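You operate a simulated robot arm through the tools that you are given. There is no shell and no other tool. Be economical: measure what you need, move in short steps, check, and stop when the job is done.

The job below is to be done with a simulated robot arm. You get a single attempt, and the scene is never put back.

JOB
Raise the drum, reset the trip and oil the puffs.
Fine: raise and reset first; 2 pushes of the green lever while it runs, at least 2 more turns, then stop it.
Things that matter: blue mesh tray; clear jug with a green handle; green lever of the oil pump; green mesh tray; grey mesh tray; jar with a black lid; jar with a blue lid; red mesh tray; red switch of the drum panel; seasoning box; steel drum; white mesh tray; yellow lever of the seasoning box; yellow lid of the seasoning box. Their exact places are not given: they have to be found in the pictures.

It is judged by the outcome, as a careful person would: the job done as asked, and still so three seconds after it is handed in. It fails if anything else is knocked over, pushed out of place, dropped, spilled or broken.

ROBOT AND FRAMES
A 6-joint arm with a fingered hand, on a carriage that runs on a rail from [0.7, -107] to [-0.7, 107] (x, y) and turns from -165 to 167 degrees about z. Base frame: it is fixed where the carriage stands at the start and does not move with it; the origin is on the floor, on the carriage's upright axis, x ahead of it, y to its left, z up. Lengths are in cm, angles in degrees, forces in N, time in s.
With the tool pointing down near the work surface it reaches from about 46 to 74 cm from the robot's upright axis, wherever it stands. Its first joint turns from -166.0 to 166.0 degrees. Places, roughly: blue mesh tray [75, 250, 75]; clear jug with a green handle [75, 125, 25]; green lever of the oil pump [70, 70, 100]; green mesh tray [75, 175, 75]; grey mesh tray [75, 250, 125]; jar with a black lid (8x8x10 cm) [110, 130, 90]; jar with a blue lid (8x8x10 cm) [110, 150, 90]; red mesh tray [75, 150, 100]; red switch of the drum panel [80, -40, 100]; seasoning box [100, 30, 130]; white mesh tray [75, 175, 100]; yellow lever of the seasoning box [80, 10, 130]; yellow lid of the seasoning box [90, 30, 130]; yellow mesh tray [75, 100, 100]. Payload 4 kg.
The TCP is the grasp point between the finger pads, 2.6 cm short of the fingertips. In the tool frame z runs along the fingers and y along their closing line. Largest opening 13.2 cm; the body of the gripper starts 7.3 cm behind the TCP. The gripper is a hand of 4 fingers: y runs from the thumb to the fingers, the wrist lies at [0, 0, -23.9] in the tool frame, and closing takes about 1.5 s.
Orientation is that of the tool frame in the base frame, as [roll, pitch, yaw] about the fixed x, y, z axes, in that order (R = Rz(yaw) Ry(pitch) Rx(roll)). With the fingers straight down and closing along the base's y, the tool's x points along the base's -x, its y along +y and its z along -z.

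CONTROLS
- The arm moves only by the tool nudge_tool. Its argument "plan" is a list of rows, each a list of 6 numbers: the shift along the tool's x, y, z in cm, then the turn, a rotation vector about the tool's x, y, z in degrees. In form: [[dx, dy, dz, rx, ry, rz], ...]. A call has 1 to 12 rows; each row shifts and turns the commanded pose from where the row before left it, along the tool's axes as they then stand. "claw" is the closure in counts, from 0 (fully open) to 255 (shut), set as the call begins (left out, the last holds). Rows are played at 5 a second. More than 5 cm and 8.6 degrees between two rows, or a gripper value outside its range, and nothing of the call is played. Where a pose cannot be reached the arm comes as near as it can. A force on the tool above 40 N (or 10 N above the force at the start of the call, whichever is more), or a blocked arm, ends the call early, and 0.2 s more pass. The fingers move at their own pace (about 4.5 cm/s each) and stop on an object; they squeeze with about 30 N. The grip force told is the motor's: it shows also when the fingers shut on nothing. Time passes only in rows, and 0.2 s behind the last, so rows that do not move let the fingers close. It gives the time, the measured TCP pose, the force on the tool (base axes), the opening and the grip force at its end, in the units of the frame above (readings bear some noise), with the torque about the TCP (base axes, N m) and any sound that the robot's microphone picked up, and new pictures: "pictures" is both (left out), scene, wrist or none.
- Cameras (640 x 400 px; columns grow to the right, rows downward): "scene" is now at [26.21, 20.75, 147.44]; the picture's right is [0.19, -0.98, 0.00], its down [-0.50, -0.10, -0.86] and it looks along [0.84, 0.17, -0.51] (base axes); focal length 220 px, centre (320, 200). "wrist" rides on the gripper at [6.8, 0.2, -9.7] in the tool frame; the picture's right is [-0.03, 1.00, 0.00], its down [-0.82, -0.02, -0.58] and it looks along [-0.58, -0.01, 0.82] (tool axes); focal length 270 px, centre (320, 200).
- move_column(by): slides the trunk up (or, below 0, down) by that many cm; the arm and the scene camera ride with it, the base frame stays. It gives what a move gives, with no picture.
- steer(legs): drives the robot by 1 to 6 legs, each [ahead, left, turn to the left] in cm, cm and degrees, along the robot's own axes; the way and the turn of a leg run together, so that a leg with both is an arc; at most 150 cm and 180 degrees a leg. The arm and the cameras ride along, it lands a little off, and it stops where it bumps. It keeps to its track: a leg is cut to what the track allows. It gives what a move gives, and a new picture of the scene camera.
- grasp_type(shape): the hand has 4 fingers and takes this shape, open, in about a second: jaw (thumb against the fingers, like two jaws); tri (thumb and two fingers); tip (a fingertip pinch); poke (one finger out to press); point (the index stretched); flat (the hand flat); cup (the hand cupped); fist (a fist). The gripper value then closes the fingers along that shape, each until it touches; the sizes above hold for jaw. It gives what a move gives, with no picture.
- pan_tilt(pan, tilt): turns the head with the scene camera to pan (to the left, within 143 degrees either way) and tilt (down, from -29 to 69), counted from straight ahead of the robot. It gives what a move gives, and a new picture of the scene camera.
- pixel_to_xyz(camera, pixels): for up to 12 pixels [column, row] of the newest picture of that camera ("zoom" is the newest enlarged one), the place [x, y, z] in the base frame of the surface seen there, good to about 0.3 cm. It takes no simulated time.
- enlarge(camera, box): a new picture of the part [left, top, right, bottom] of that camera's present view, enlarged. It takes no simulated time.
- job_done(): hands the job in; it is judged then, once.

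Keep the steps short. Do not move on a guess: measure, check each grasp and each placing, and mend mistakes. In all there are 80 turns and 260 pictures (those below and enlarged ones count). Leave the gripper open and the arm clear of the work at the hand-in unless told otherwise, and finish with a single line.

The tools are called after ">>>" by a JSON object that holds its "name" and its "arguments". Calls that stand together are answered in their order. nudge_tool: Moves the arm, as the interface text tells. Its arguments: {"type":"object","properties":{"plan":{"type":"array"},"claw":{"type":"number"},"pictures":{"type":"string","enum":["both","scene","wrist","none"]}},"required":["plan"]} The other tools are called the same way: move_column (by) slides the trunk up or down; grasp_type (shape) gives the hand a shape; steer (legs) drives the base; pan_tilt (pan, tilt) turns the head that bears the scene camera; pixel_to_xyz (camera, pixels) gives the place of the surface under pixels of a picture; enlarge (camera, box) takes an enlarged picture of a part of a camera's view; job_done () hands the job in.

At the start:

```text
t: 0.0
tool_pos: [61.33, 11.74, 137.09]
tool_rot: [180.0, 0.0, -179.9]
force: [-0.1, 0.3, -0.5]
torque: [0.0, 0.01, -0.03]
grip_width: 13.17
grip_force: 0.1
shape: jaw
trunk travel left (down, up): [-47.5, 15.3]
robot x, y, heading: [0.41, 0.17, -0.1]
head pan, tilt: [11.2, 30.8]
```

scene: 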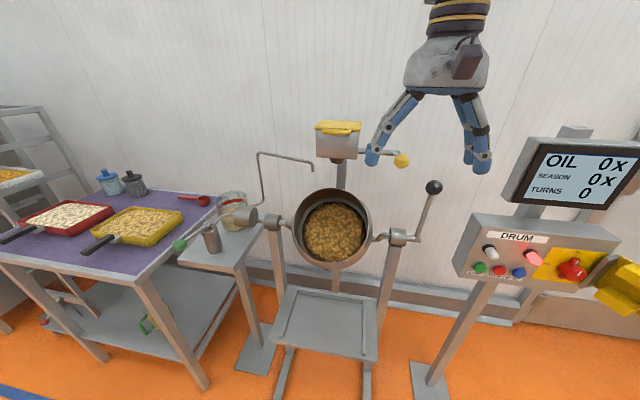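
wrist: 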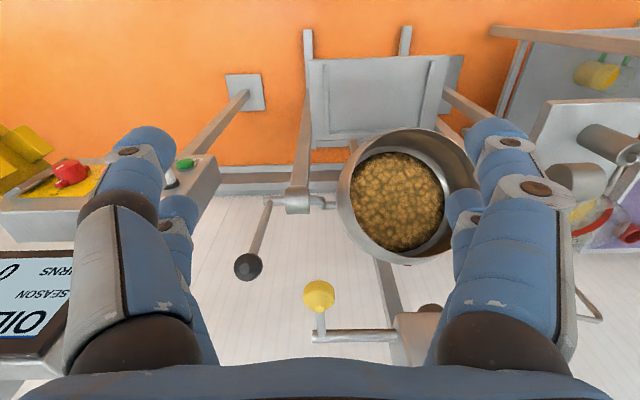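

I see the drum tipped toward me, a lever with a black knob at (434,187), and a panel at right. I'll enlarge the panel and the drum first.

>>> {"name": "enlarge", "arguments": {"camera": "scene", "box": [440, 120, 640, 320]}}

>>> {"name": "enlarge", "arguments": {"camera": "scene", "box": [160, 110, 460, 300]}}

>>> {"name": "pixel_to_xyz", "arguments": {"camera": "scene", "pixels": [[434, 187], [398, 234], [180, 245], [241, 217], [572, 268], [490, 251], [533, 259], [480, 267], [499, 270], [519, 272], [401, 161], [334, 230]]}}

```text
2.00 times, centred on (540, 220) of scene
```

zoom: 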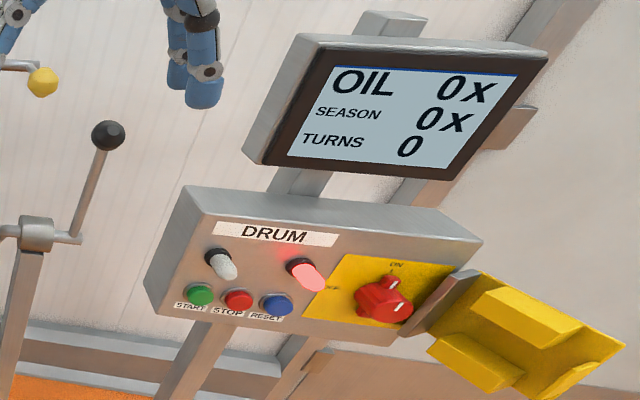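

```text
2.11 times, centred on (310, 205) of scene
```

zoom: 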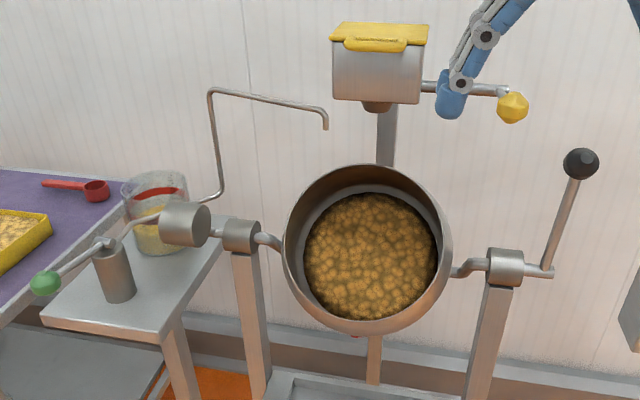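

```text
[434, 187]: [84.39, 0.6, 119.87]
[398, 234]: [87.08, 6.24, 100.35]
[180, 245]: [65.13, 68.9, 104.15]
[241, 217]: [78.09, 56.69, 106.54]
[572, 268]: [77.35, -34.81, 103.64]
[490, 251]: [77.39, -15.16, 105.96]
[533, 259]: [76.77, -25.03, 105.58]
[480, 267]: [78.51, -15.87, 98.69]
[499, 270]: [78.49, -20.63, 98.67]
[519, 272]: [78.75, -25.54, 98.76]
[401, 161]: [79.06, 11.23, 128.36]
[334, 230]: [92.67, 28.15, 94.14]
```

The red lamp is lit (tripped). I'll pan to the panel to read its labels.

>>> {"name": "pan_tilt", "arguments": {"pan": -25, "tilt": 30}}

>>> {"name": "enlarge", "arguments": {"camera": "scene", "box": [200, 170, 440, 320]}}

```text
t: 1.0
tool_pos: [61.2, 11.66, 137.13]
tool_rot: [-180.0, -0.1, 180.0]
force: [0.8, 1.0, -0.4]
torque: [-0.01, -0.01, 0.0]
grip_width: 13.2
grip_force: 0.0
shape: jaw
trunk travel left (down, up): [-47.5, 15.3]
robot x, y, heading: [-0.32, 0.16, 0.1]
head pan, tilt: [-25.0, 30.0]
```

scene: 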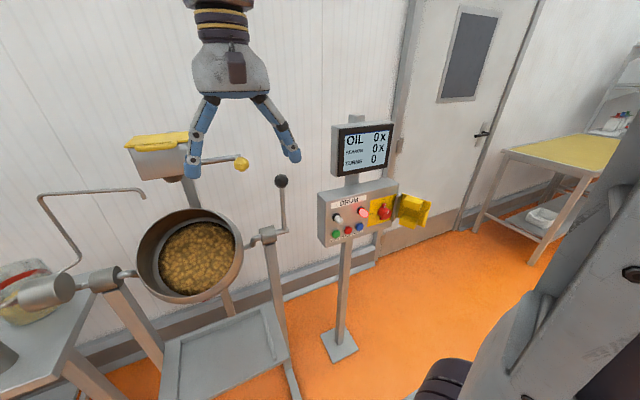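

```text
2.67 times, centred on (320, 245) of scene
```

zoom: 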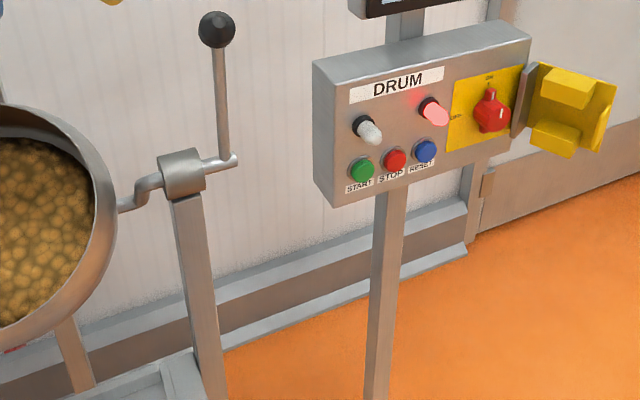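

I'll zoom tight on the switch.

>>> {"name": "enlarge", "arguments": {"camera": "scene", "box": [320, 180, 440, 255]}}

>>> {"name": "pixel_to_xyz", "arguments": {"camera": "scene", "pixels": [[383, 199], [370, 203], [391, 225], [384, 213], [388, 203], [322, 195], [395, 182], [323, 240], [412, 210], [430, 205], [347, 230], [360, 226]]}}

```text
5.33 times, centred on (380, 218) of scene
```

zoom: 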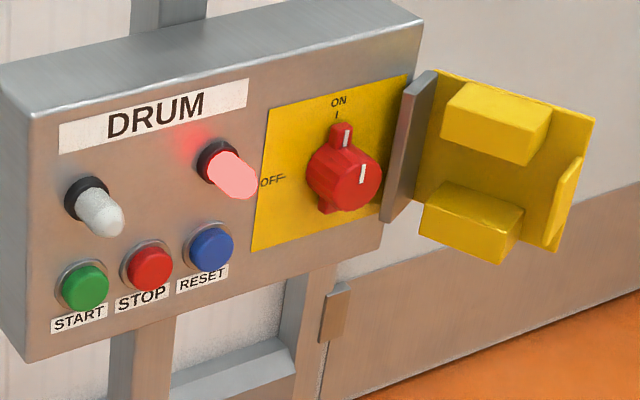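

```text
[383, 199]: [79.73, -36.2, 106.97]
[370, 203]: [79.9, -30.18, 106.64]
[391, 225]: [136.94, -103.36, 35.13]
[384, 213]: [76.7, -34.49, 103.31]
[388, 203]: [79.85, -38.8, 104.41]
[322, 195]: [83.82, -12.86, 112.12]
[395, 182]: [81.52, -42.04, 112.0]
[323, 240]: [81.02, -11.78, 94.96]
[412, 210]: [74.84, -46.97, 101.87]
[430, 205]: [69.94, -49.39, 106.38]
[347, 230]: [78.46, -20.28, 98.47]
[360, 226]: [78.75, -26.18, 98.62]
```

The switch already points to ON, the red trip lamp is lit, and there are START / STOP / RESET buttons. First I'll raise the drum with the black knob at about (84.4, 0.6, 119.9). I turn the hand to point ahead (+x), sliding to y≈0.6.

>>> {"name": "nudge_tool", "arguments": {"plan": [[0, -1, 0, 0, -8.2, 0], [0, -1, 0, 0, -8.2, 0], [0, -1, 0, 0, -8.2, 0], [0, -1, 0, 0, -8.2, 0], [0, -1, 0, 0, -8.2, 0], [0, -1, 0, 0, -8.2, 0], [0, -1, 0, 0, -8.2, 0], [0, -1, 0, 0, -8.2, 0], [0, -1, 0, 0, -8.2, 0], [0, -1, 0, 0, -8.2, 0], [0, -1, 0, 0, -8, 0]], "claw": 0}}

>>> {"name": "pan_tilt", "arguments": {"pan": 0, "tilt": 30}}

```text
t: 3.4
tool_pos: [64.08, 0.74, 142.21]
tool_rot: [100.1, 86.1, 98.1]
force: [0.4, 4.1, 2.2]
torque: [-0.14, 0.14, -0.28]
grip_width: 13.21
grip_force: 0.2
shape: jaw
out of reach, approached as far as the arm can: row 10, 11
trunk travel left (down, up): [-47.5, 15.3]
robot x, y, heading: [-0.03, 0.08, -0.1]
head pan, tilt: [-25.0, 30.0]
```

scene: 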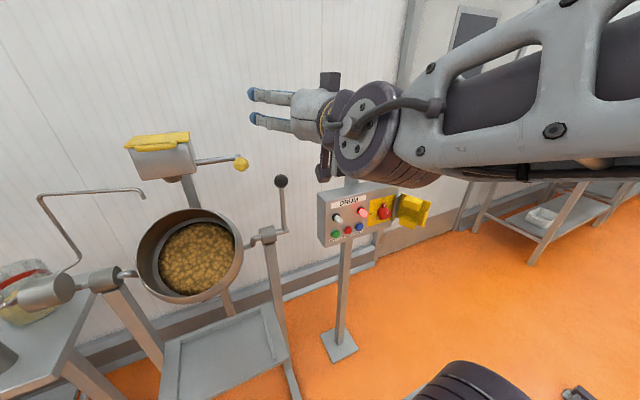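
wrist: 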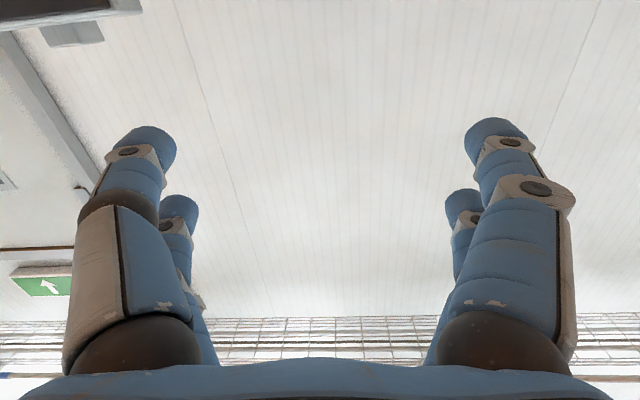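

```text
t: 4.3
tool_pos: [64.17, 0.68, 142.29]
tool_rot: [101.2, 85.6, 98.8]
force: [-0.5, 0.2, 0.3]
torque: [0.0, 0.04, -0.02]
grip_width: 13.16
grip_force: 0.0
shape: jaw
trunk travel left (down, up): [-47.5, 15.3]
robot x, y, heading: [0.03, -0.13, 0.3]
head pan, tilt: [0.0, 30.0]
```

scene: 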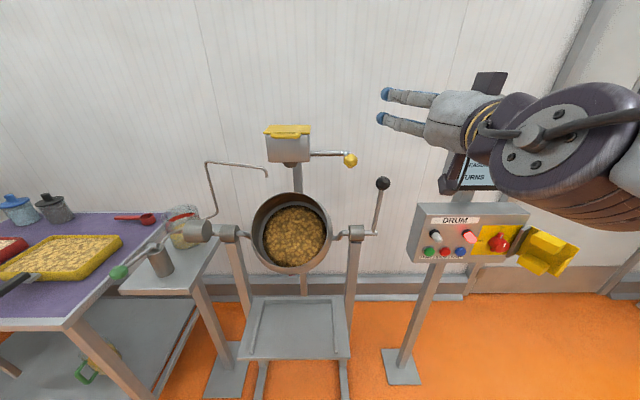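

The last rows were out of reach: the tool sits close in and nearly level. Before lowering, I check the elbow's place against the panel.

>>> {"name": "pixel_to_xyz", "arguments": {"camera": "scene", "pixels": [[382, 183], [354, 233], [460, 110], [505, 130], [580, 100], [600, 210], [630, 210], [350, 160], [320, 153], [292, 200], [268, 172], [118, 272]]}}

>>> {"name": "move_column", "arguments": {"by": -12}}

```text
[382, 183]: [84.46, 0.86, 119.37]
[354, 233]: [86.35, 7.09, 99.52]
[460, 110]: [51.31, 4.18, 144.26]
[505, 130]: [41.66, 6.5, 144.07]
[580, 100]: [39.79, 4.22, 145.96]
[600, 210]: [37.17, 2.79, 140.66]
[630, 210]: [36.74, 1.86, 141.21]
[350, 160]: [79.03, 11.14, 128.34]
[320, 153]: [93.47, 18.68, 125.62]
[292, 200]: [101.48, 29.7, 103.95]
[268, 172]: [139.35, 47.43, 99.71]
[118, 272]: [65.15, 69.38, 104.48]
```

```text
t: 5.8
tool_pos: [69.32, 1.5, 130.76]
tool_rot: [-178.1, 89.8, -178.3]
force: [0.3, -0.2, 0.1]
torque: [0.01, 0.0, 0.01]
grip_width: 13.19
grip_force: 0.0
shape: jaw
trunk travel left (down, up): [-35.5, 27.3]
robot x, y, heading: [0.19, 0.23, -0.2]
head pan, tilt: [0.0, 30.0]
```

The hand is now level at z≈130.8. I lower the trunk further to the knob's height (119.5).

>>> {"name": "move_column", "arguments": {"by": -11.3}}

>>> {"name": "nudge_tool", "arguments": {"plan": [[0, -0.5, 0, 0, 0, 0]]}}

```text
t: 7.2
tool_pos: [71.14, 1.7, 119.58]
tool_rot: [179.7, 89.8, 179.4]
force: [0.8, -0.8, -0.3]
torque: [0.0, 0.01, -0.01]
grip_width: 13.2
grip_force: 0.0
shape: jaw
trunk travel left (down, up): [-24.2, 38.6]
robot x, y, heading: [0.18, -0.24, 0.3]
head pan, tilt: [0.0, 30.0]
```

```text
t: 7.7
tool_pos: [70.94, 1.42, 119.49]
tool_rot: [-171.5, 89.7, -172.1]
force: [-0.3, 0.0, 0.3]
torque: [0.03, -0.03, 0.02]
grip_width: 13.18
grip_force: 0.1
shape: jaw
trunk travel left (down, up): [-24.2, 38.6]
robot x, y, heading: [0.11, -0.01, 0.1]
head pan, tilt: [0.0, 30.0]
```

scene: 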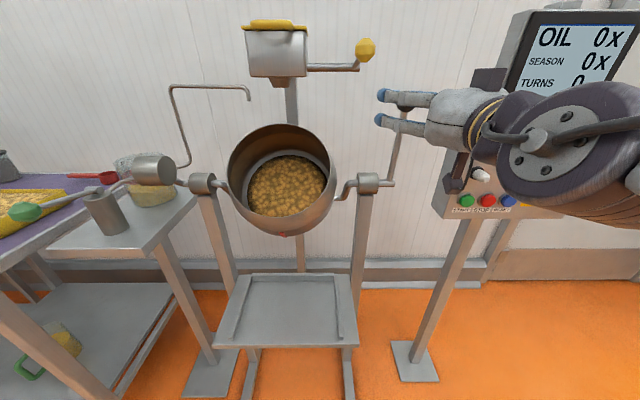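
wrist: 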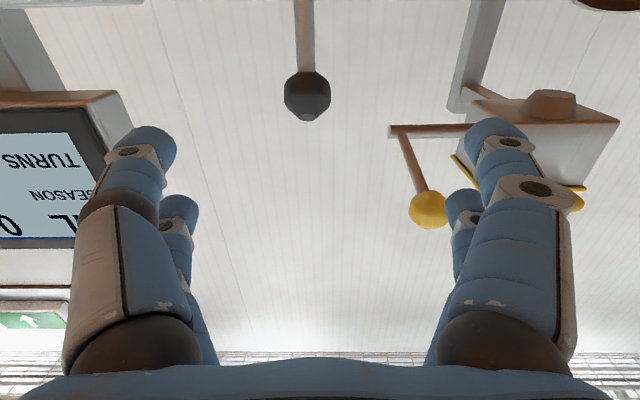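

The black knob sits centred between the fingers (wrist view (306,96)). I move forward so the knob lies between the pads.

>>> {"name": "nudge_tool", "arguments": {"plan": [[0, -0.4, 3.3, 0, 0, 0], [0, 0, 3.3, 0, 0, 0], [0, 0, 3.3, 0, 0, 0], [0, 0, 3.3, 0, 0, 0]]}}

```text
t: 8.7
tool_pos: [83.85, 3.37, 119.95]
tool_rot: [177.9, 89.6, 177.4]
force: [0.5, -0.6, 0.3]
torque: [-0.01, 0.02, 0.05]
grip_width: 13.21
grip_force: 0.0
shape: jaw
out of reach, approached as far as the arm can: row 1, 2, 3, 4
trunk travel left (down, up): [-24.2, 38.6]
robot x, y, heading: [0.42, -0.24, 0.1]
head pan, tilt: [0.0, 30.0]
```

scene: 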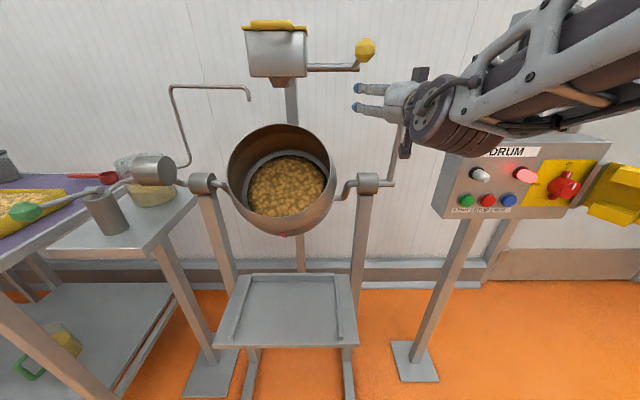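
wrist: 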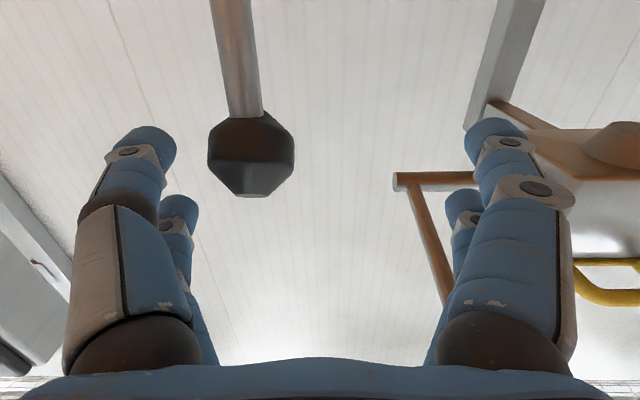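

The knob is about 2.7 cm to the -y side of centre and the arm could not come over. I shift the robot along the rail to centre it.

>>> {"name": "steer", "arguments": {"legs": [[0, -2.8, 0]]}}

>>> {"name": "nudge_tool", "arguments": {"plan": [[0, 0, 0, 0, 0, 0]]}}

```text
t: 9.5
tool_pos: [83.67, 0.65, 119.79]
tool_rot: [-179.7, 89.5, 179.7]
force: [0.2, 0.2, -0.1]
torque: [0.02, 0.01, 0.0]
grip_width: 13.2
grip_force: 0.1
shape: jaw
trunk travel left (down, up): [-24.2, 38.6]
robot x, y, heading: [0.13, -3.08, -0.0]
head pan, tilt: [0.0, 30.0]
```

scene: 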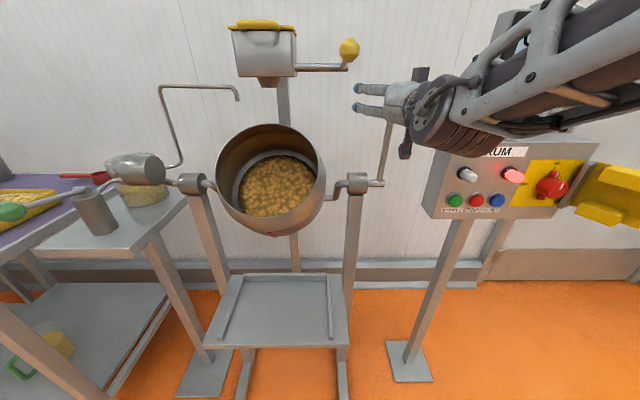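

```text
t: 9.9
tool_pos: [83.81, 0.64, 119.84]
tool_rot: [179.9, 89.6, 179.4]
force: [-0.5, 0.4, 0.8]
torque: [0.01, -0.05, 0.0]
grip_width: 13.2
grip_force: 0.1
shape: jaw
trunk travel left (down, up): [-24.2, 38.6]
robot x, y, heading: [-0.23, -2.92, -0.1]
head pan, tilt: [0.0, 30.0]
```

scene: 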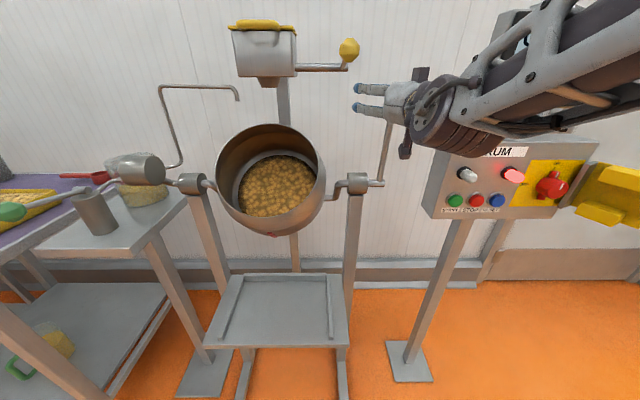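
wrist: 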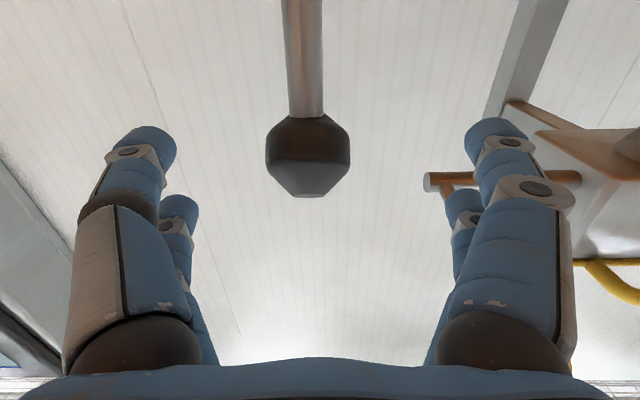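

The knob is now centred. I close the fingers on it.

>>> {"name": "nudge_tool", "arguments": {"plan": [[0, 0, 0, 0, 0, 0], [0, 0, 0, 0, 0, 0], [0, 0, 0, 0, 0, 0], [0, 0, 0, 0, 0, 0], [0, 0, 0, 0, 0, 0], [0, 0, 0, 0, 0, 0], [0, 0, 0, 0, 0, 0], [0, 0, 0, 0, 0, 0]], "claw": 200}}

```text
t: 11.7
tool_pos: [83.79, 0.54, 119.72]
tool_rot: [177.5, 89.6, 177.0]
force: [-1.8, -6.5, 0.1]
torque: [-0.09, 0.02, -0.16]
grip_width: 3.19
grip_force: 0.0
shape: jaw
trunk travel left (down, up): [-24.2, 38.6]
robot x, y, heading: [-0.19, -2.96, -0.1]
head pan, tilt: [0.0, 30.0]
```

scene: 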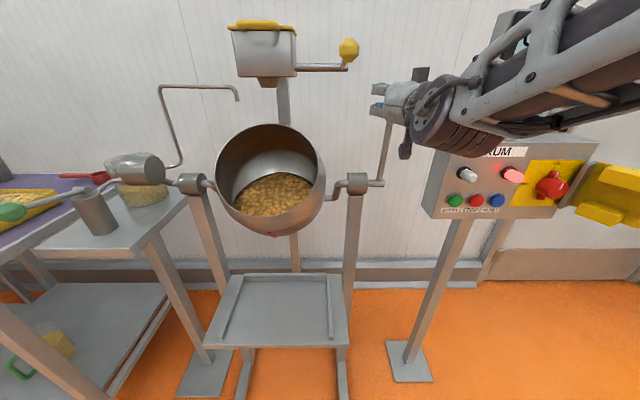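
wrist: 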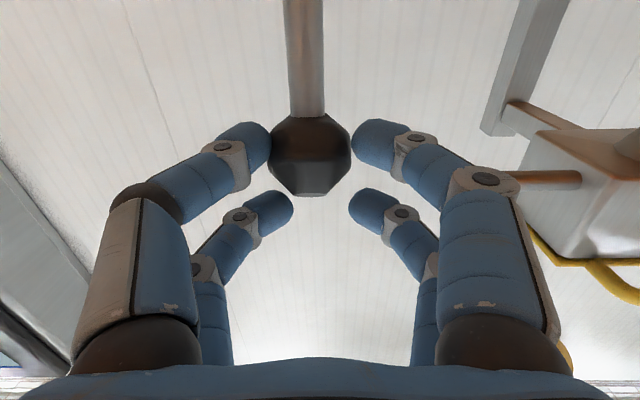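

The fingers hold the knob. I squeeze more and try the first part of the arc away from me (pivot about x 89.5, z 100).

>>> {"name": "nudge_tool", "arguments": {"plan": [[0, 0, 0, 0, 0, 0], [-0.4, 0, 2.1, 0, 0, 0], [-0.2, 0, 2.15, 0, 0, 0]], "claw": 235}}

>>> {"name": "enlarge", "arguments": {"camera": "scene", "box": [160, 50, 480, 250]}}

```text
t: 12.5
tool_pos: [88.12, 0.71, 120.18]
tool_rot: [-178.4, 89.3, -179.4]
force: [-2.9, 1.0, -6.7]
torque: [0.0, 0.23, -0.01]
grip_width: 2.05
grip_force: 24.8
shape: jaw
trunk travel left (down, up): [-24.2, 38.6]
robot x, y, heading: [0.03, -3.01, -0.1]
head pan, tilt: [0.0, 30.0]
```

scene: 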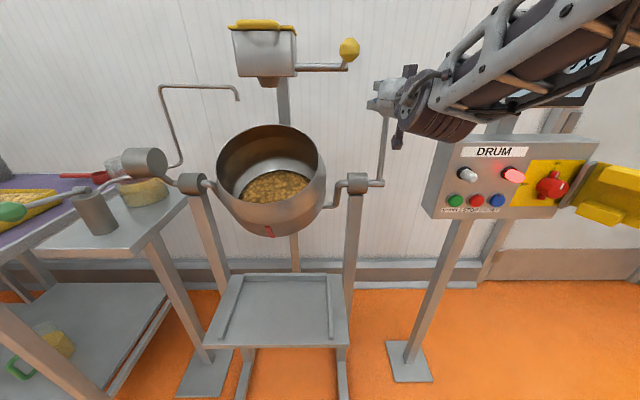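
wrist: 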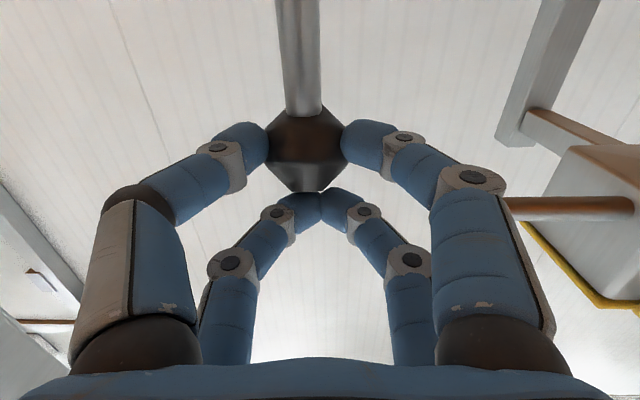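

```text
2.00 times, centred on (320, 150) of scene
```

zoom: 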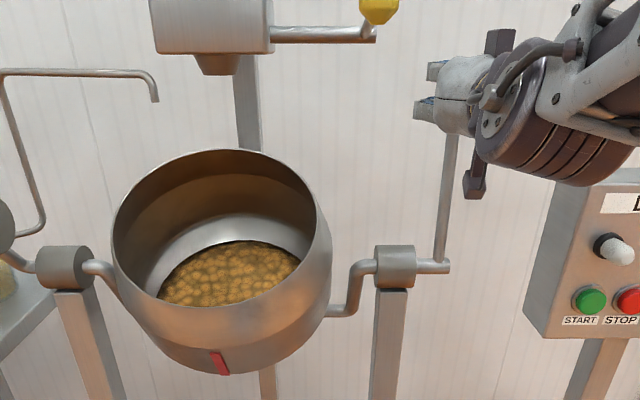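

The drum turns upward freely. I go on along the arc.

>>> {"name": "nudge_tool", "arguments": {"plan": [[0, 0, 2.16, 0, 0, 0], [0.19, 0, 2.15, 0, 0, 0], [0.41, 0, 2.1, 0, 0, 0], [0.63, 0, 2.05, 0, 0, 0]]}}

>>> {"name": "enlarge", "arguments": {"camera": "scene", "box": [160, 50, 480, 250]}}

```text
t: 13.1
tool_pos: [91.97, 1.12, 119.69]
tool_rot: [179.4, 88.7, 178.3]
force: [-28.6, -0.4, -6.5]
torque: [0.01, 0.71, -0.46]
grip_width: 2.49
grip_force: 29.6
shape: jaw
out of reach, approached as far as the arm can: row 1, 2, 3
trunk travel left (down, up): [-24.2, 38.6]
robot x, y, heading: [-0.15, -2.66, -0.0]
head pan, tilt: [0.0, 30.0]
stopped in row 3: the force on the tool passed its limit at 57 N (the readings are from after the stop); the commanded pose is now the measured one
```

scene: 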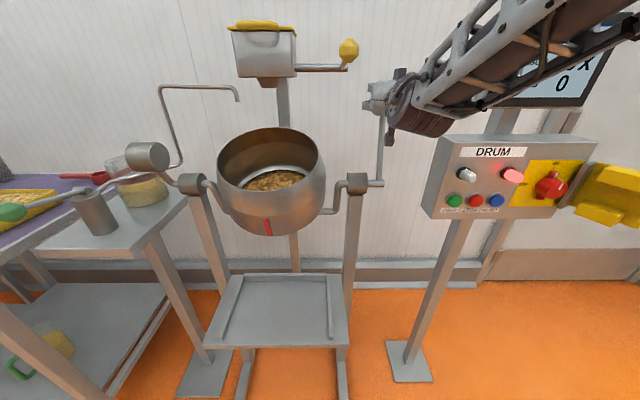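
wrist: 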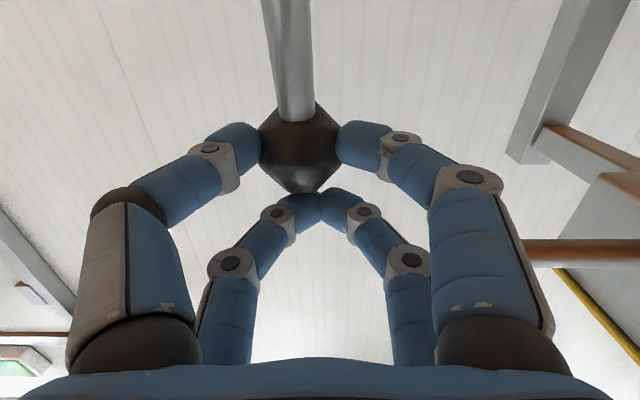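

```text
2.00 times, centred on (320, 150) of scene
```

zoom: 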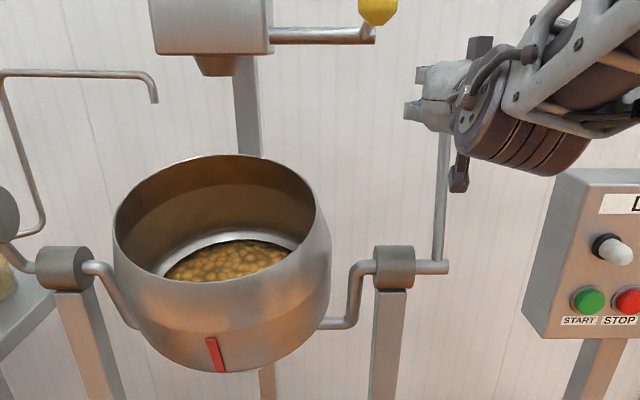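

The force passed 57 N with the lever a little past upright. It may be the end stop or a detent. I measure the lever and try one more small push along the tangent.

>>> {"name": "pixel_to_xyz", "arguments": {"camera": "scene", "pixels": [[380, 175], [381, 150], [382, 130], [357, 183], [268, 222], [264, 235], [316, 150], [222, 160], [270, 127], [270, 170]]}}

>>> {"name": "nudge_tool", "arguments": {"plan": [[0.1, 0, 0.7, 0, 0, 0], [0.1, 0, 0.7, 0, 0, 0]], "pictures": "scene"}}

```text
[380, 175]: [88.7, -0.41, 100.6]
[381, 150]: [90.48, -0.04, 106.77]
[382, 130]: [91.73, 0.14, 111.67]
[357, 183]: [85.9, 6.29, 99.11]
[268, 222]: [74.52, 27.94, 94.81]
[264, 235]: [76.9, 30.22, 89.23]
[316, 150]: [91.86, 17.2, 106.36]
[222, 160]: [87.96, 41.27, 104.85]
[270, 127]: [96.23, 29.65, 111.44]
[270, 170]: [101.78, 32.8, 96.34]
```

```text
t: 13.4
tool_pos: [92.14, 0.97, 119.6]
tool_rot: [178.4, 88.7, 177.2]
force: [-32.4, -0.9, -1.4]
torque: [-0.02, 0.65, -0.55]
grip_width: 2.48
grip_force: 29.9
shape: jaw
trunk travel left (down, up): [-24.2, 38.6]
robot x, y, heading: [-0.01, -3.13, -0.3]
head pan, tilt: [0.0, 30.0]
stopped in row 1: the force on the tool passed its limit at 49 N (the readings are from after the stop); the commanded pose is now the measured one
```

scene: 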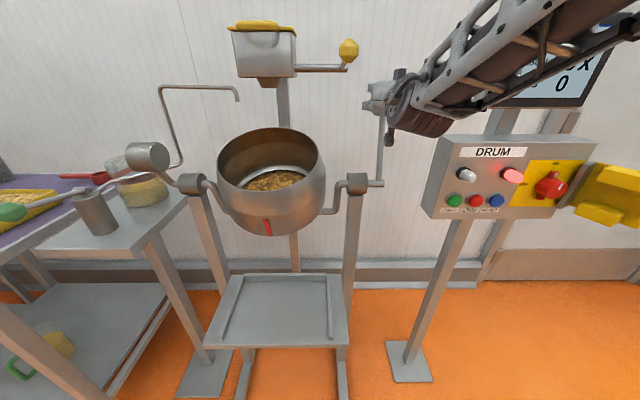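

It is a hard stop: the lever is about 15° past upright (it began 14° before). I ease off, open the fingers and watch whether it stays.

>>> {"name": "nudge_tool", "arguments": {"plan": [[0, 0, -0.3, 0, 0, 0], [0, 0, 0, 0, 0, 0], [0, 0, 0, 0, 0, 0], [0, 0, 0, 0, 0, 0], [0, 0, 0, 0, 0, 0], [0, 0, 0, 0, 0, 0], [0, 0, 0, 0, 0, 0]], "claw": 0}}

```text
t: 15.0
tool_pos: [91.8, 1.03, 119.6]
tool_rot: [179.4, 88.8, 178.3]
force: [0.3, -0.2, -0.5]
torque: [0.03, -0.01, 0.02]
grip_width: 13.17
grip_force: 0.0
shape: jaw
trunk travel left (down, up): [-24.2, 38.6]
robot x, y, heading: [0.04, -2.72, 0.2]
head pan, tilt: [0.0, 30.0]
```

scene: 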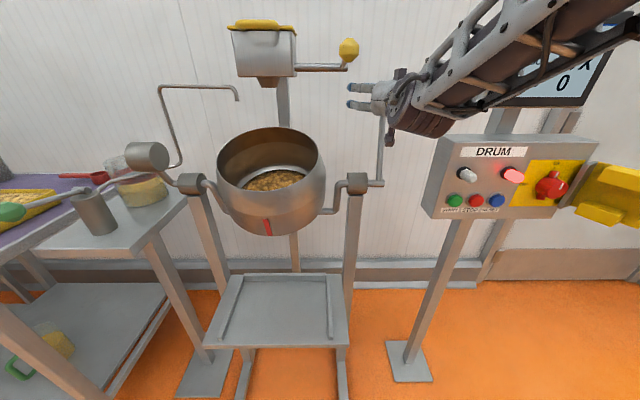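
wrist: 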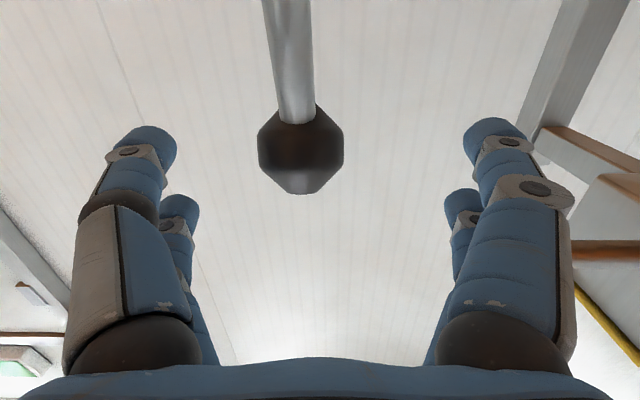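

The lever stays up. I retreat straight back, clear of the knob.

>>> {"name": "nudge_tool", "arguments": {"plan": [[0, -0.4, -3.5, 0, 0, 0], [0, 0, -4, 0, 0, 0], [0, 0, -4, 0, 0, 0], [0, 0, -4, 0, 0, 0], [0, 0, -4, 0, 0, 0], [0, 0, -4, 0, 0, 0]], "pictures": "none"}}

>>> {"name": "grasp_type", "arguments": {"shape": "poke"}}

>>> {"name": "steer", "arguments": {"legs": [[0, -22, 0]]}}

>>> {"name": "nudge_tool", "arguments": {"plan": [[0, 0, 0, 0, 0, 0]]}}

```text
t: 16.4
tool_pos: [68.71, 1.19, 120.18]
tool_rot: [-178.2, 88.6, -179.3]
force: [0.4, -0.4, 0.6]
torque: [0.02, -0.01, 0.01]
grip_width: 13.19
grip_force: 0.1
shape: jaw
trunk travel left (down, up): [-24.2, 38.6]
robot x, y, heading: [0.13, -2.86, 0.2]
head pan, tilt: [0.0, 30.0]
```

```text
t: 17.3
tool_pos: [68.67, 1.07, 120.18]
tool_rot: [179.6, 88.7, 178.3]
force: [-1.4, 0.1, -0.6]
torque: [-0.02, 0.01, -0.03]
grip_width: 0.01
grip_force: 0.0
shape: poke
trunk travel left (down, up): [-24.2, 38.6]
robot x, y, heading: [0.09, -2.69, 0.1]
head pan, tilt: [0.0, 30.0]
```

```text
t: 19.0
tool_pos: [68.84, -20.95, 120.09]
tool_rot: [179.7, 88.7, 178.6]
force: [0.1, 0.0, 0.6]
torque: [0.01, -0.03, -0.03]
grip_width: 0.0
grip_force: 0.1
shape: poke
trunk travel left (down, up): [-24.2, 38.6]
robot x, y, heading: [0.31, -25.04, 0.1]
head pan, tilt: [0.0, 30.0]
```

scene: 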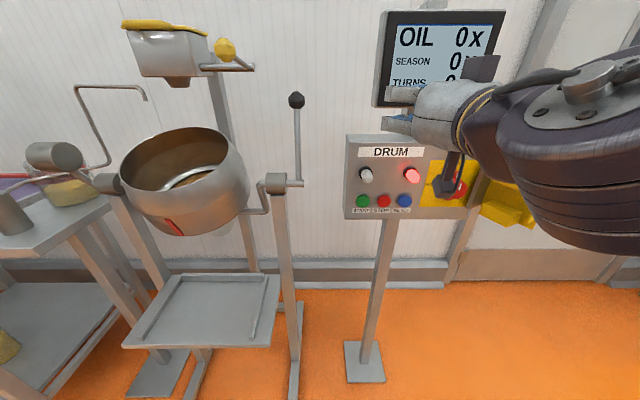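

```text
t: 19.4
tool_pos: [68.8, -21.02, 120.21]
tool_rot: [-179.9, 88.6, 179.1]
force: [-0.3, -0.1, -0.3]
torque: [-0.01, 0.02, -0.05]
grip_width: 0.0
grip_force: 0.0
shape: poke
trunk travel left (down, up): [-24.2, 38.6]
robot x, y, heading: [-0.11, -25.02, 0.1]
head pan, tilt: [0.0, 30.0]
```

scene: 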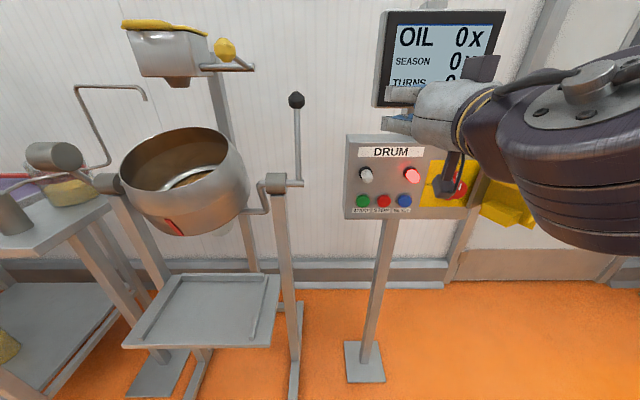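
wrist: 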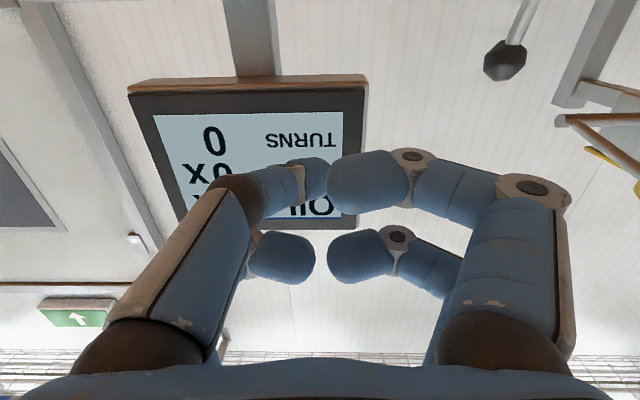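

I need to see which finger sticks out in this shape.

>>> {"name": "enlarge", "arguments": {"camera": "scene", "box": [330, 40, 490, 220]}}

>>> {"name": "pixel_to_xyz", "arguments": {"camera": "wrist", "pixels": [[350, 175], [312, 172], [400, 160], [350, 260], [290, 260], [400, 175], [270, 190], [335, 165]]}}

>>> {"name": "pixel_to_xyz", "arguments": {"camera": "scene", "pixels": [[385, 122], [395, 92], [390, 95], [420, 95], [388, 118], [404, 200], [383, 200], [362, 200]]}}

```text
2.22 times, centred on (410, 130) of scene
```

zoom: 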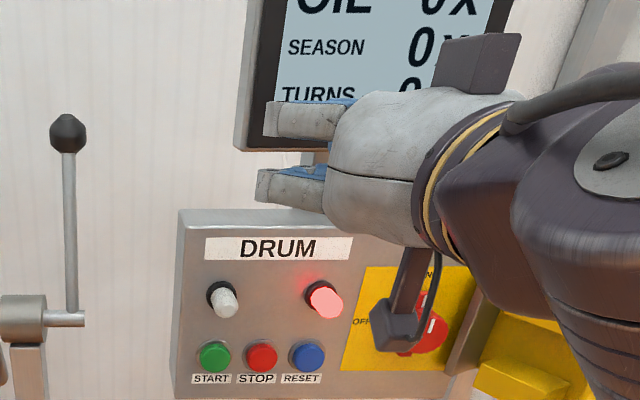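

```text
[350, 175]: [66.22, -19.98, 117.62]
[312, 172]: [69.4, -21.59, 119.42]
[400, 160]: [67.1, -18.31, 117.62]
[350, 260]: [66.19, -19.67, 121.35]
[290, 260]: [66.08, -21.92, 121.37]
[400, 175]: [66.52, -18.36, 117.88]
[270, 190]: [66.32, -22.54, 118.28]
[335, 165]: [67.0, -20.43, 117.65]
```

```text
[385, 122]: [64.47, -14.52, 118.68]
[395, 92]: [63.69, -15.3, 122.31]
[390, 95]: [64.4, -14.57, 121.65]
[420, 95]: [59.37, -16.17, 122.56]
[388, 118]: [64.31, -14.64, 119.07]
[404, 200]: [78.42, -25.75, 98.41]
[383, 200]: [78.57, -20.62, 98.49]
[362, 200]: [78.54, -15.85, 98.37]
```

The extended finger lies about on the tool axis. RESET sits at (78.5, -25.7, 98.4). I lower the trunk so the hand comes to that height and shift sideways in front of it.

>>> {"name": "move_column", "arguments": {"by": -21.6}}

>>> {"name": "nudge_tool", "arguments": {"plan": [[0, -2.3, 0, 0, 0, 0], [0, -2.4, 0, 0, 0, 0]]}}

>>> {"name": "enlarge", "arguments": {"camera": "scene", "box": [300, 60, 540, 210]}}

```text
t: 21.7
tool_pos: [68.9, -20.93, 98.6]
tool_rot: [179.1, 88.7, 178.1]
force: [0.2, 0.5, 0.3]
torque: [-0.03, -0.04, -0.01]
grip_width: 0.01
grip_force: 0.0
shape: poke
trunk travel left (down, up): [-2.6, 60.2]
robot x, y, heading: [0.08, -24.82, -0.0]
head pan, tilt: [0.0, 30.0]
```

```text
t: 22.3
tool_pos: [68.6, -24.36, 98.87]
tool_rot: [-179.6, 88.7, 179.1]
force: [0.4, -0.1, 0.3]
torque: [0.01, 0.02, 0.0]
grip_width: 0.0
grip_force: 0.0
shape: poke
out of reach, approached as far as the arm can: row 2
trunk travel left (down, up): [-2.6, 60.2]
robot x, y, heading: [-0.25, -24.89, -0.1]
head pan, tilt: [0.0, 30.0]
```

scene: 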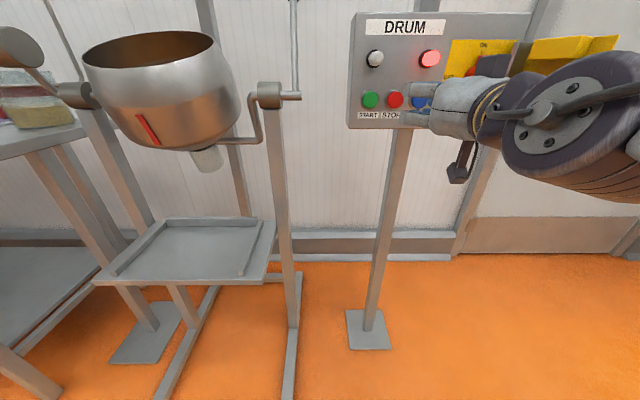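
wrist: 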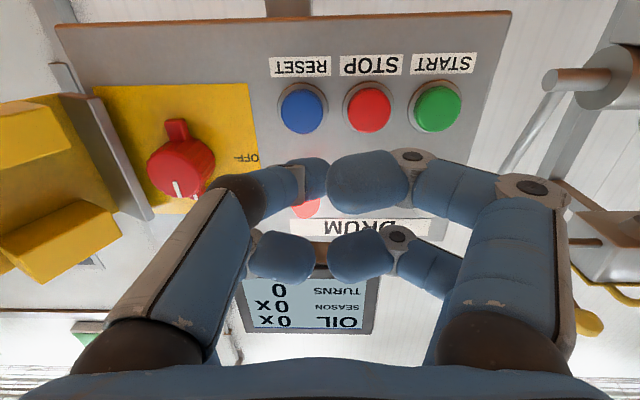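

```text
2.67 times, centred on (420, 135) of scene
```

zoom: 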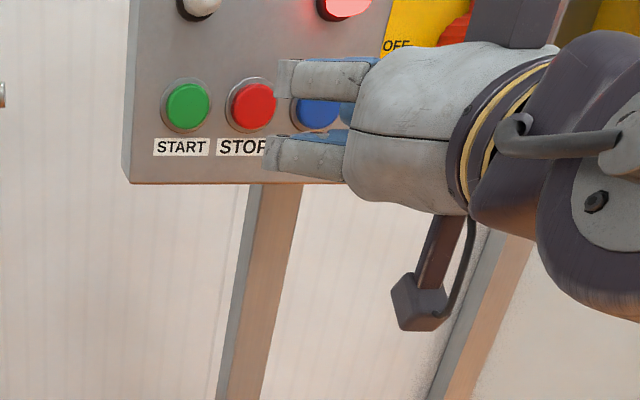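

The lateral reach stopped at y≈-24.4, so I shift the base 1.3 cm along the rail to line up with RESET (y -25.7), then recheck.

>>> {"name": "steer", "arguments": {"legs": [[0, -1.4, 0]]}}

>>> {"name": "nudge_tool", "arguments": {"plan": [[0.3, 0, 2, 0, 0, 0], [0, 0, 2, 0, 0, 0]], "pictures": "both"}}

>>> {"name": "enlarge", "arguments": {"camera": "scene", "box": [320, 60, 480, 160]}}

```text
t: 23.1
tool_pos: [68.56, -25.83, 98.92]
tool_rot: [-179.8, 88.6, 178.8]
force: [0.6, 0.1, -0.7]
torque: [-0.02, -0.05, 0.01]
grip_width: 0.0
grip_force: 0.0
shape: poke
trunk travel left (down, up): [-2.6, 60.2]
robot x, y, heading: [0.11, -26.49, -0.0]
head pan, tilt: [0.0, 30.0]
```

scene: 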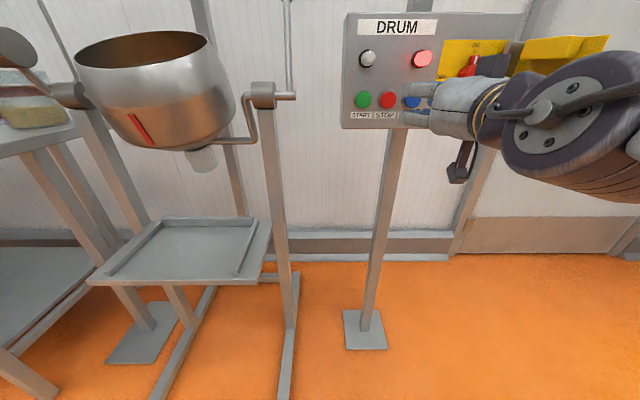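

```text
t: 23.7
tool_pos: [72.59, -25.38, 98.55]
tool_rot: [-179.6, 88.5, 178.7]
force: [-1.1, 0.2, -0.7]
torque: [0.02, -0.02, 0.0]
grip_width: 0.0
grip_force: 0.1
shape: poke
out of reach, approached as far as the arm can: row 2
trunk travel left (down, up): [-2.6, 60.2]
robot x, y, heading: [0.11, -26.6, 0.1]
head pan, tilt: [0.0, 30.0]
```

scene: 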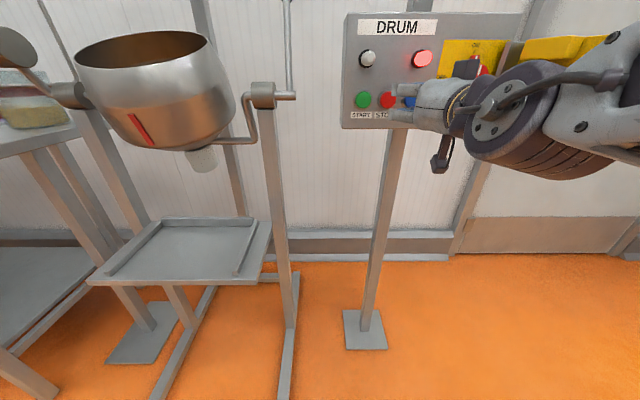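
wrist: 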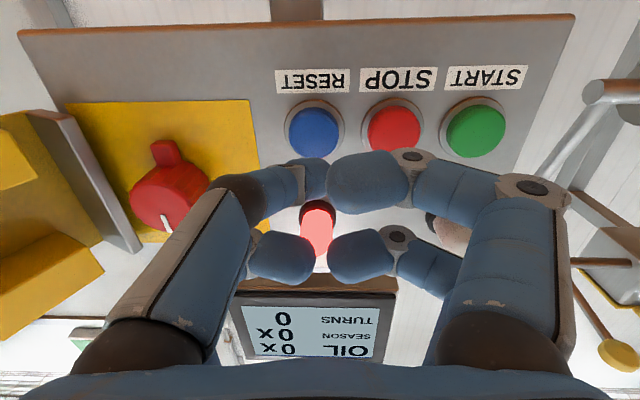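

```text
4.00 times, centred on (400, 110) of scene
```

zoom: 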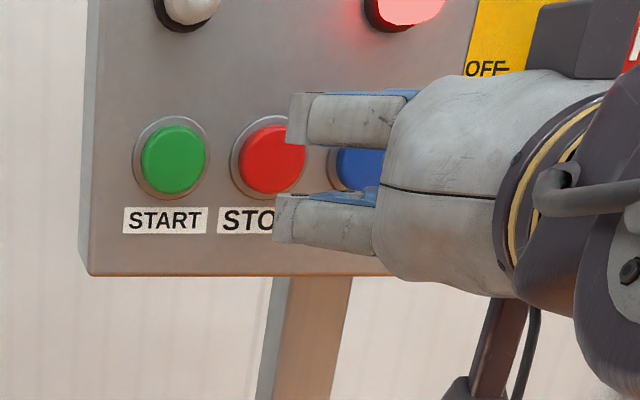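

The +x reach pulls the hand sideways slightly, so I shift the base more to the right and bring the hand back to y≈-25.8.

>>> {"name": "steer", "arguments": {"legs": [[0, -2.5, 0]]}}

>>> {"name": "nudge_tool", "arguments": {"plan": [[0, 1.0, 0, 0, 0, 0], [0, 1.1, 1, 0, 0, 0]], "pictures": "wrist"}}

>>> {"name": "enlarge", "arguments": {"camera": "wrist", "box": [240, 80, 440, 240]}}

```text
t: 24.5
tool_pos: [72.53, -27.98, 98.57]
tool_rot: [-179.6, 88.5, 178.9]
force: [-0.3, 0.3, -1.1]
torque: [-0.04, 0.01, 0.0]
grip_width: 0.01
grip_force: 0.1
shape: poke
trunk travel left (down, up): [-2.6, 60.2]
robot x, y, heading: [0.27, -28.87, 0.3]
head pan, tilt: [0.0, 30.0]
```

scene: 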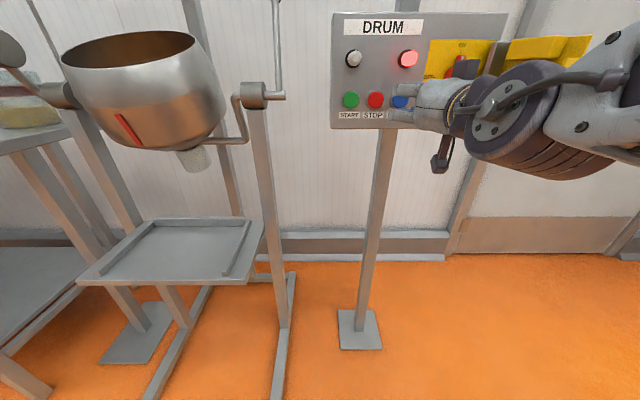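

```text
t: 25.1
tool_pos: [73.64, -25.84, 98.47]
tool_rot: [-179.2, 88.5, 179.1]
force: [0.7, -0.3, 0.8]
torque: [-0.01, 0.03, -0.01]
grip_width: 0.01
grip_force: 0.2
shape: poke
trunk travel left (down, up): [-2.6, 60.2]
robot x, y, heading: [0.42, -28.98, 0.0]
head pan, tilt: [0.0, 30.0]
```

wrist: 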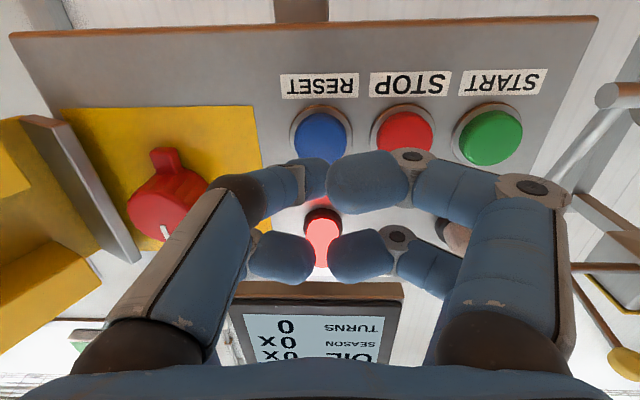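

```text
2.50 times, centred on (340, 160) of wrist
```

zoom: 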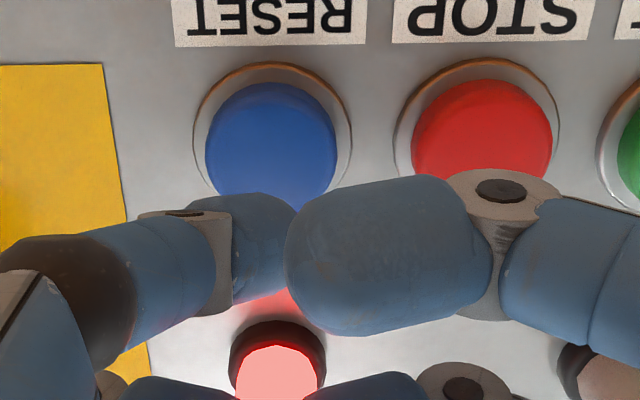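

I measure the poking fingertip and the buttons directly.

>>> {"name": "pixel_to_xyz", "arguments": {"camera": "wrist", "pixels": [[312, 162], [320, 168], [316, 185], [322, 132], [321, 145], [405, 130], [490, 135], [322, 110]]}}

```text
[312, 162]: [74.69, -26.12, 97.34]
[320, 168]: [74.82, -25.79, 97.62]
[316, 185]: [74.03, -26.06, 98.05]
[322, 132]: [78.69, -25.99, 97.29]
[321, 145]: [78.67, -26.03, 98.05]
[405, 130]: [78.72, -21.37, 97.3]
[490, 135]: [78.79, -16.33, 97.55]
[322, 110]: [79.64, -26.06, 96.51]
```

The fingertip is at about (75, -26, 98), in line with RESET's centre (78.7, -26, 98). I press forward in small steps.

>>> {"name": "nudge_tool", "arguments": {"plan": [[0, 0, 1.2, 0, 0, 0], [0, 0, 1, 0, 0, 0], [0, 0, 0.6, 0, 0, 0], [0, 0, 0.5, 0, 0, 0], [0, 0, 0.5, 0, 0, 0]]}}

```text
t: 26.4
tool_pos: [77.12, -26.19, 98.35]
tool_rot: [174.6, 88.5, 172.7]
force: [-33.9, -6.0, 0.4]
torque: [0.01, 0.06, -0.12]
grip_width: 0.01
grip_force: 0.0
shape: poke
trunk travel left (down, up): [-2.6, 60.2]
robot x, y, heading: [0.27, -29.1, -0.2]
head pan, tilt: [0.0, 30.0]
heard: click
stopped in row 5: the force on the tool passed its limit at 41 N (the readings are from after the stop); the commanded pose is now the measured one
```

scene: 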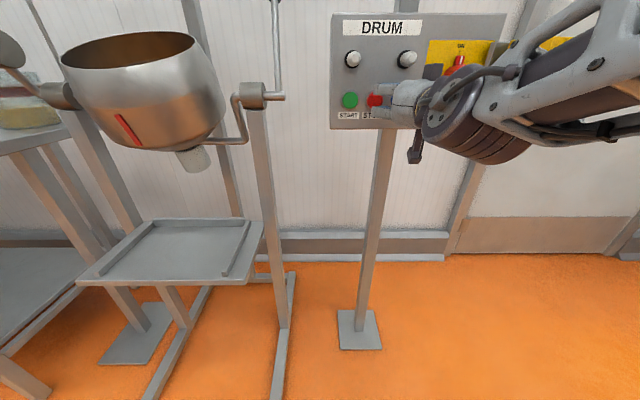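
wrist: 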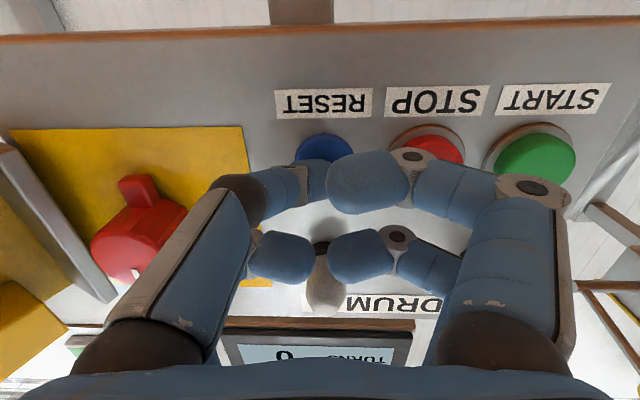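

A click, and the trip lamp has gone dark. I back off and shift the base left 9.8 cm to face START (y≈-16.2).

>>> {"name": "nudge_tool", "arguments": {"plan": [[0, 0.2, -2, 0, 0, 0], [0, 0.2, -2, 0, 0, 0]], "pictures": "none"}}

>>> {"name": "steer", "arguments": {"legs": [[0, 9.8, 0]]}}

>>> {"name": "nudge_tool", "arguments": {"plan": [[0, 0, 0, 0, 0, 0]], "pictures": "wrist"}}

>>> {"name": "pixel_to_xyz", "arguments": {"camera": "wrist", "pixels": [[312, 162], [320, 168], [316, 185], [322, 132], [321, 145], [405, 130]]}}

```text
t: 27.0
tool_pos: [73.29, -25.6, 98.48]
tool_rot: [178.4, 88.5, 176.7]
force: [-0.1, 0.3, -0.3]
torque: [0.03, -0.04, -0.04]
grip_width: 0.0
grip_force: 0.0
shape: poke
trunk travel left (down, up): [-2.6, 60.2]
robot x, y, heading: [0.41, -28.77, 0.3]
head pan, tilt: [0.0, 30.0]
```

```text
t: 28.1
tool_pos: [73.21, -15.92, 98.48]
tool_rot: [177.8, 88.5, 176.1]
force: [-0.4, 0.3, 0.5]
torque: [0.0, -0.01, 0.02]
grip_width: 0.0
grip_force: 0.0
shape: poke
trunk travel left (down, up): [-2.6, 60.2]
robot x, y, heading: [0.47, -19.56, 0.3]
head pan, tilt: [0.0, 30.0]
```

scene: 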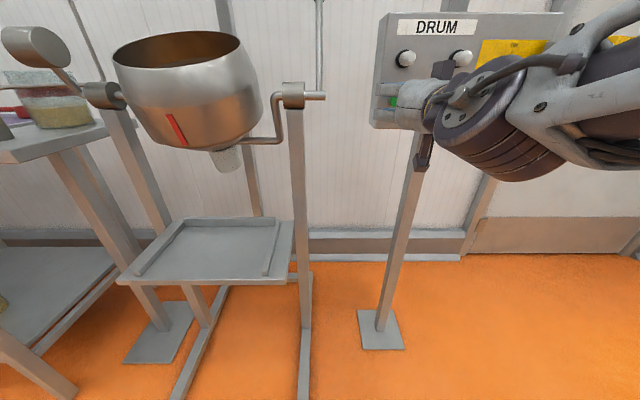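

```text
t: 28.5
tool_pos: [73.32, -15.82, 98.42]
tool_rot: [177.6, 88.4, 175.9]
force: [-0.3, 0.6, 0.0]
torque: [0.03, 0.0, 0.0]
grip_width: 0.0
grip_force: 0.1
shape: poke
trunk travel left (down, up): [-2.6, 60.2]
robot x, y, heading: [0.22, -19.45, 0.3]
head pan, tilt: [0.0, 30.0]
```

wrist: 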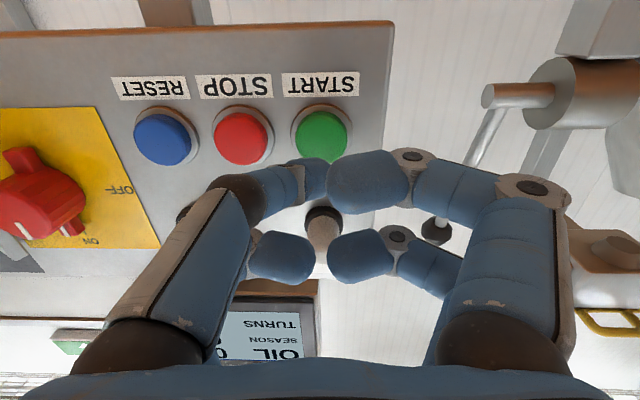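

```text
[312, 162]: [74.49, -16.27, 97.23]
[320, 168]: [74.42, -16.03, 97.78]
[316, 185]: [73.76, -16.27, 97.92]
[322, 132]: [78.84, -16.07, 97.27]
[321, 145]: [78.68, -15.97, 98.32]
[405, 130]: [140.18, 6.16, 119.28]
```

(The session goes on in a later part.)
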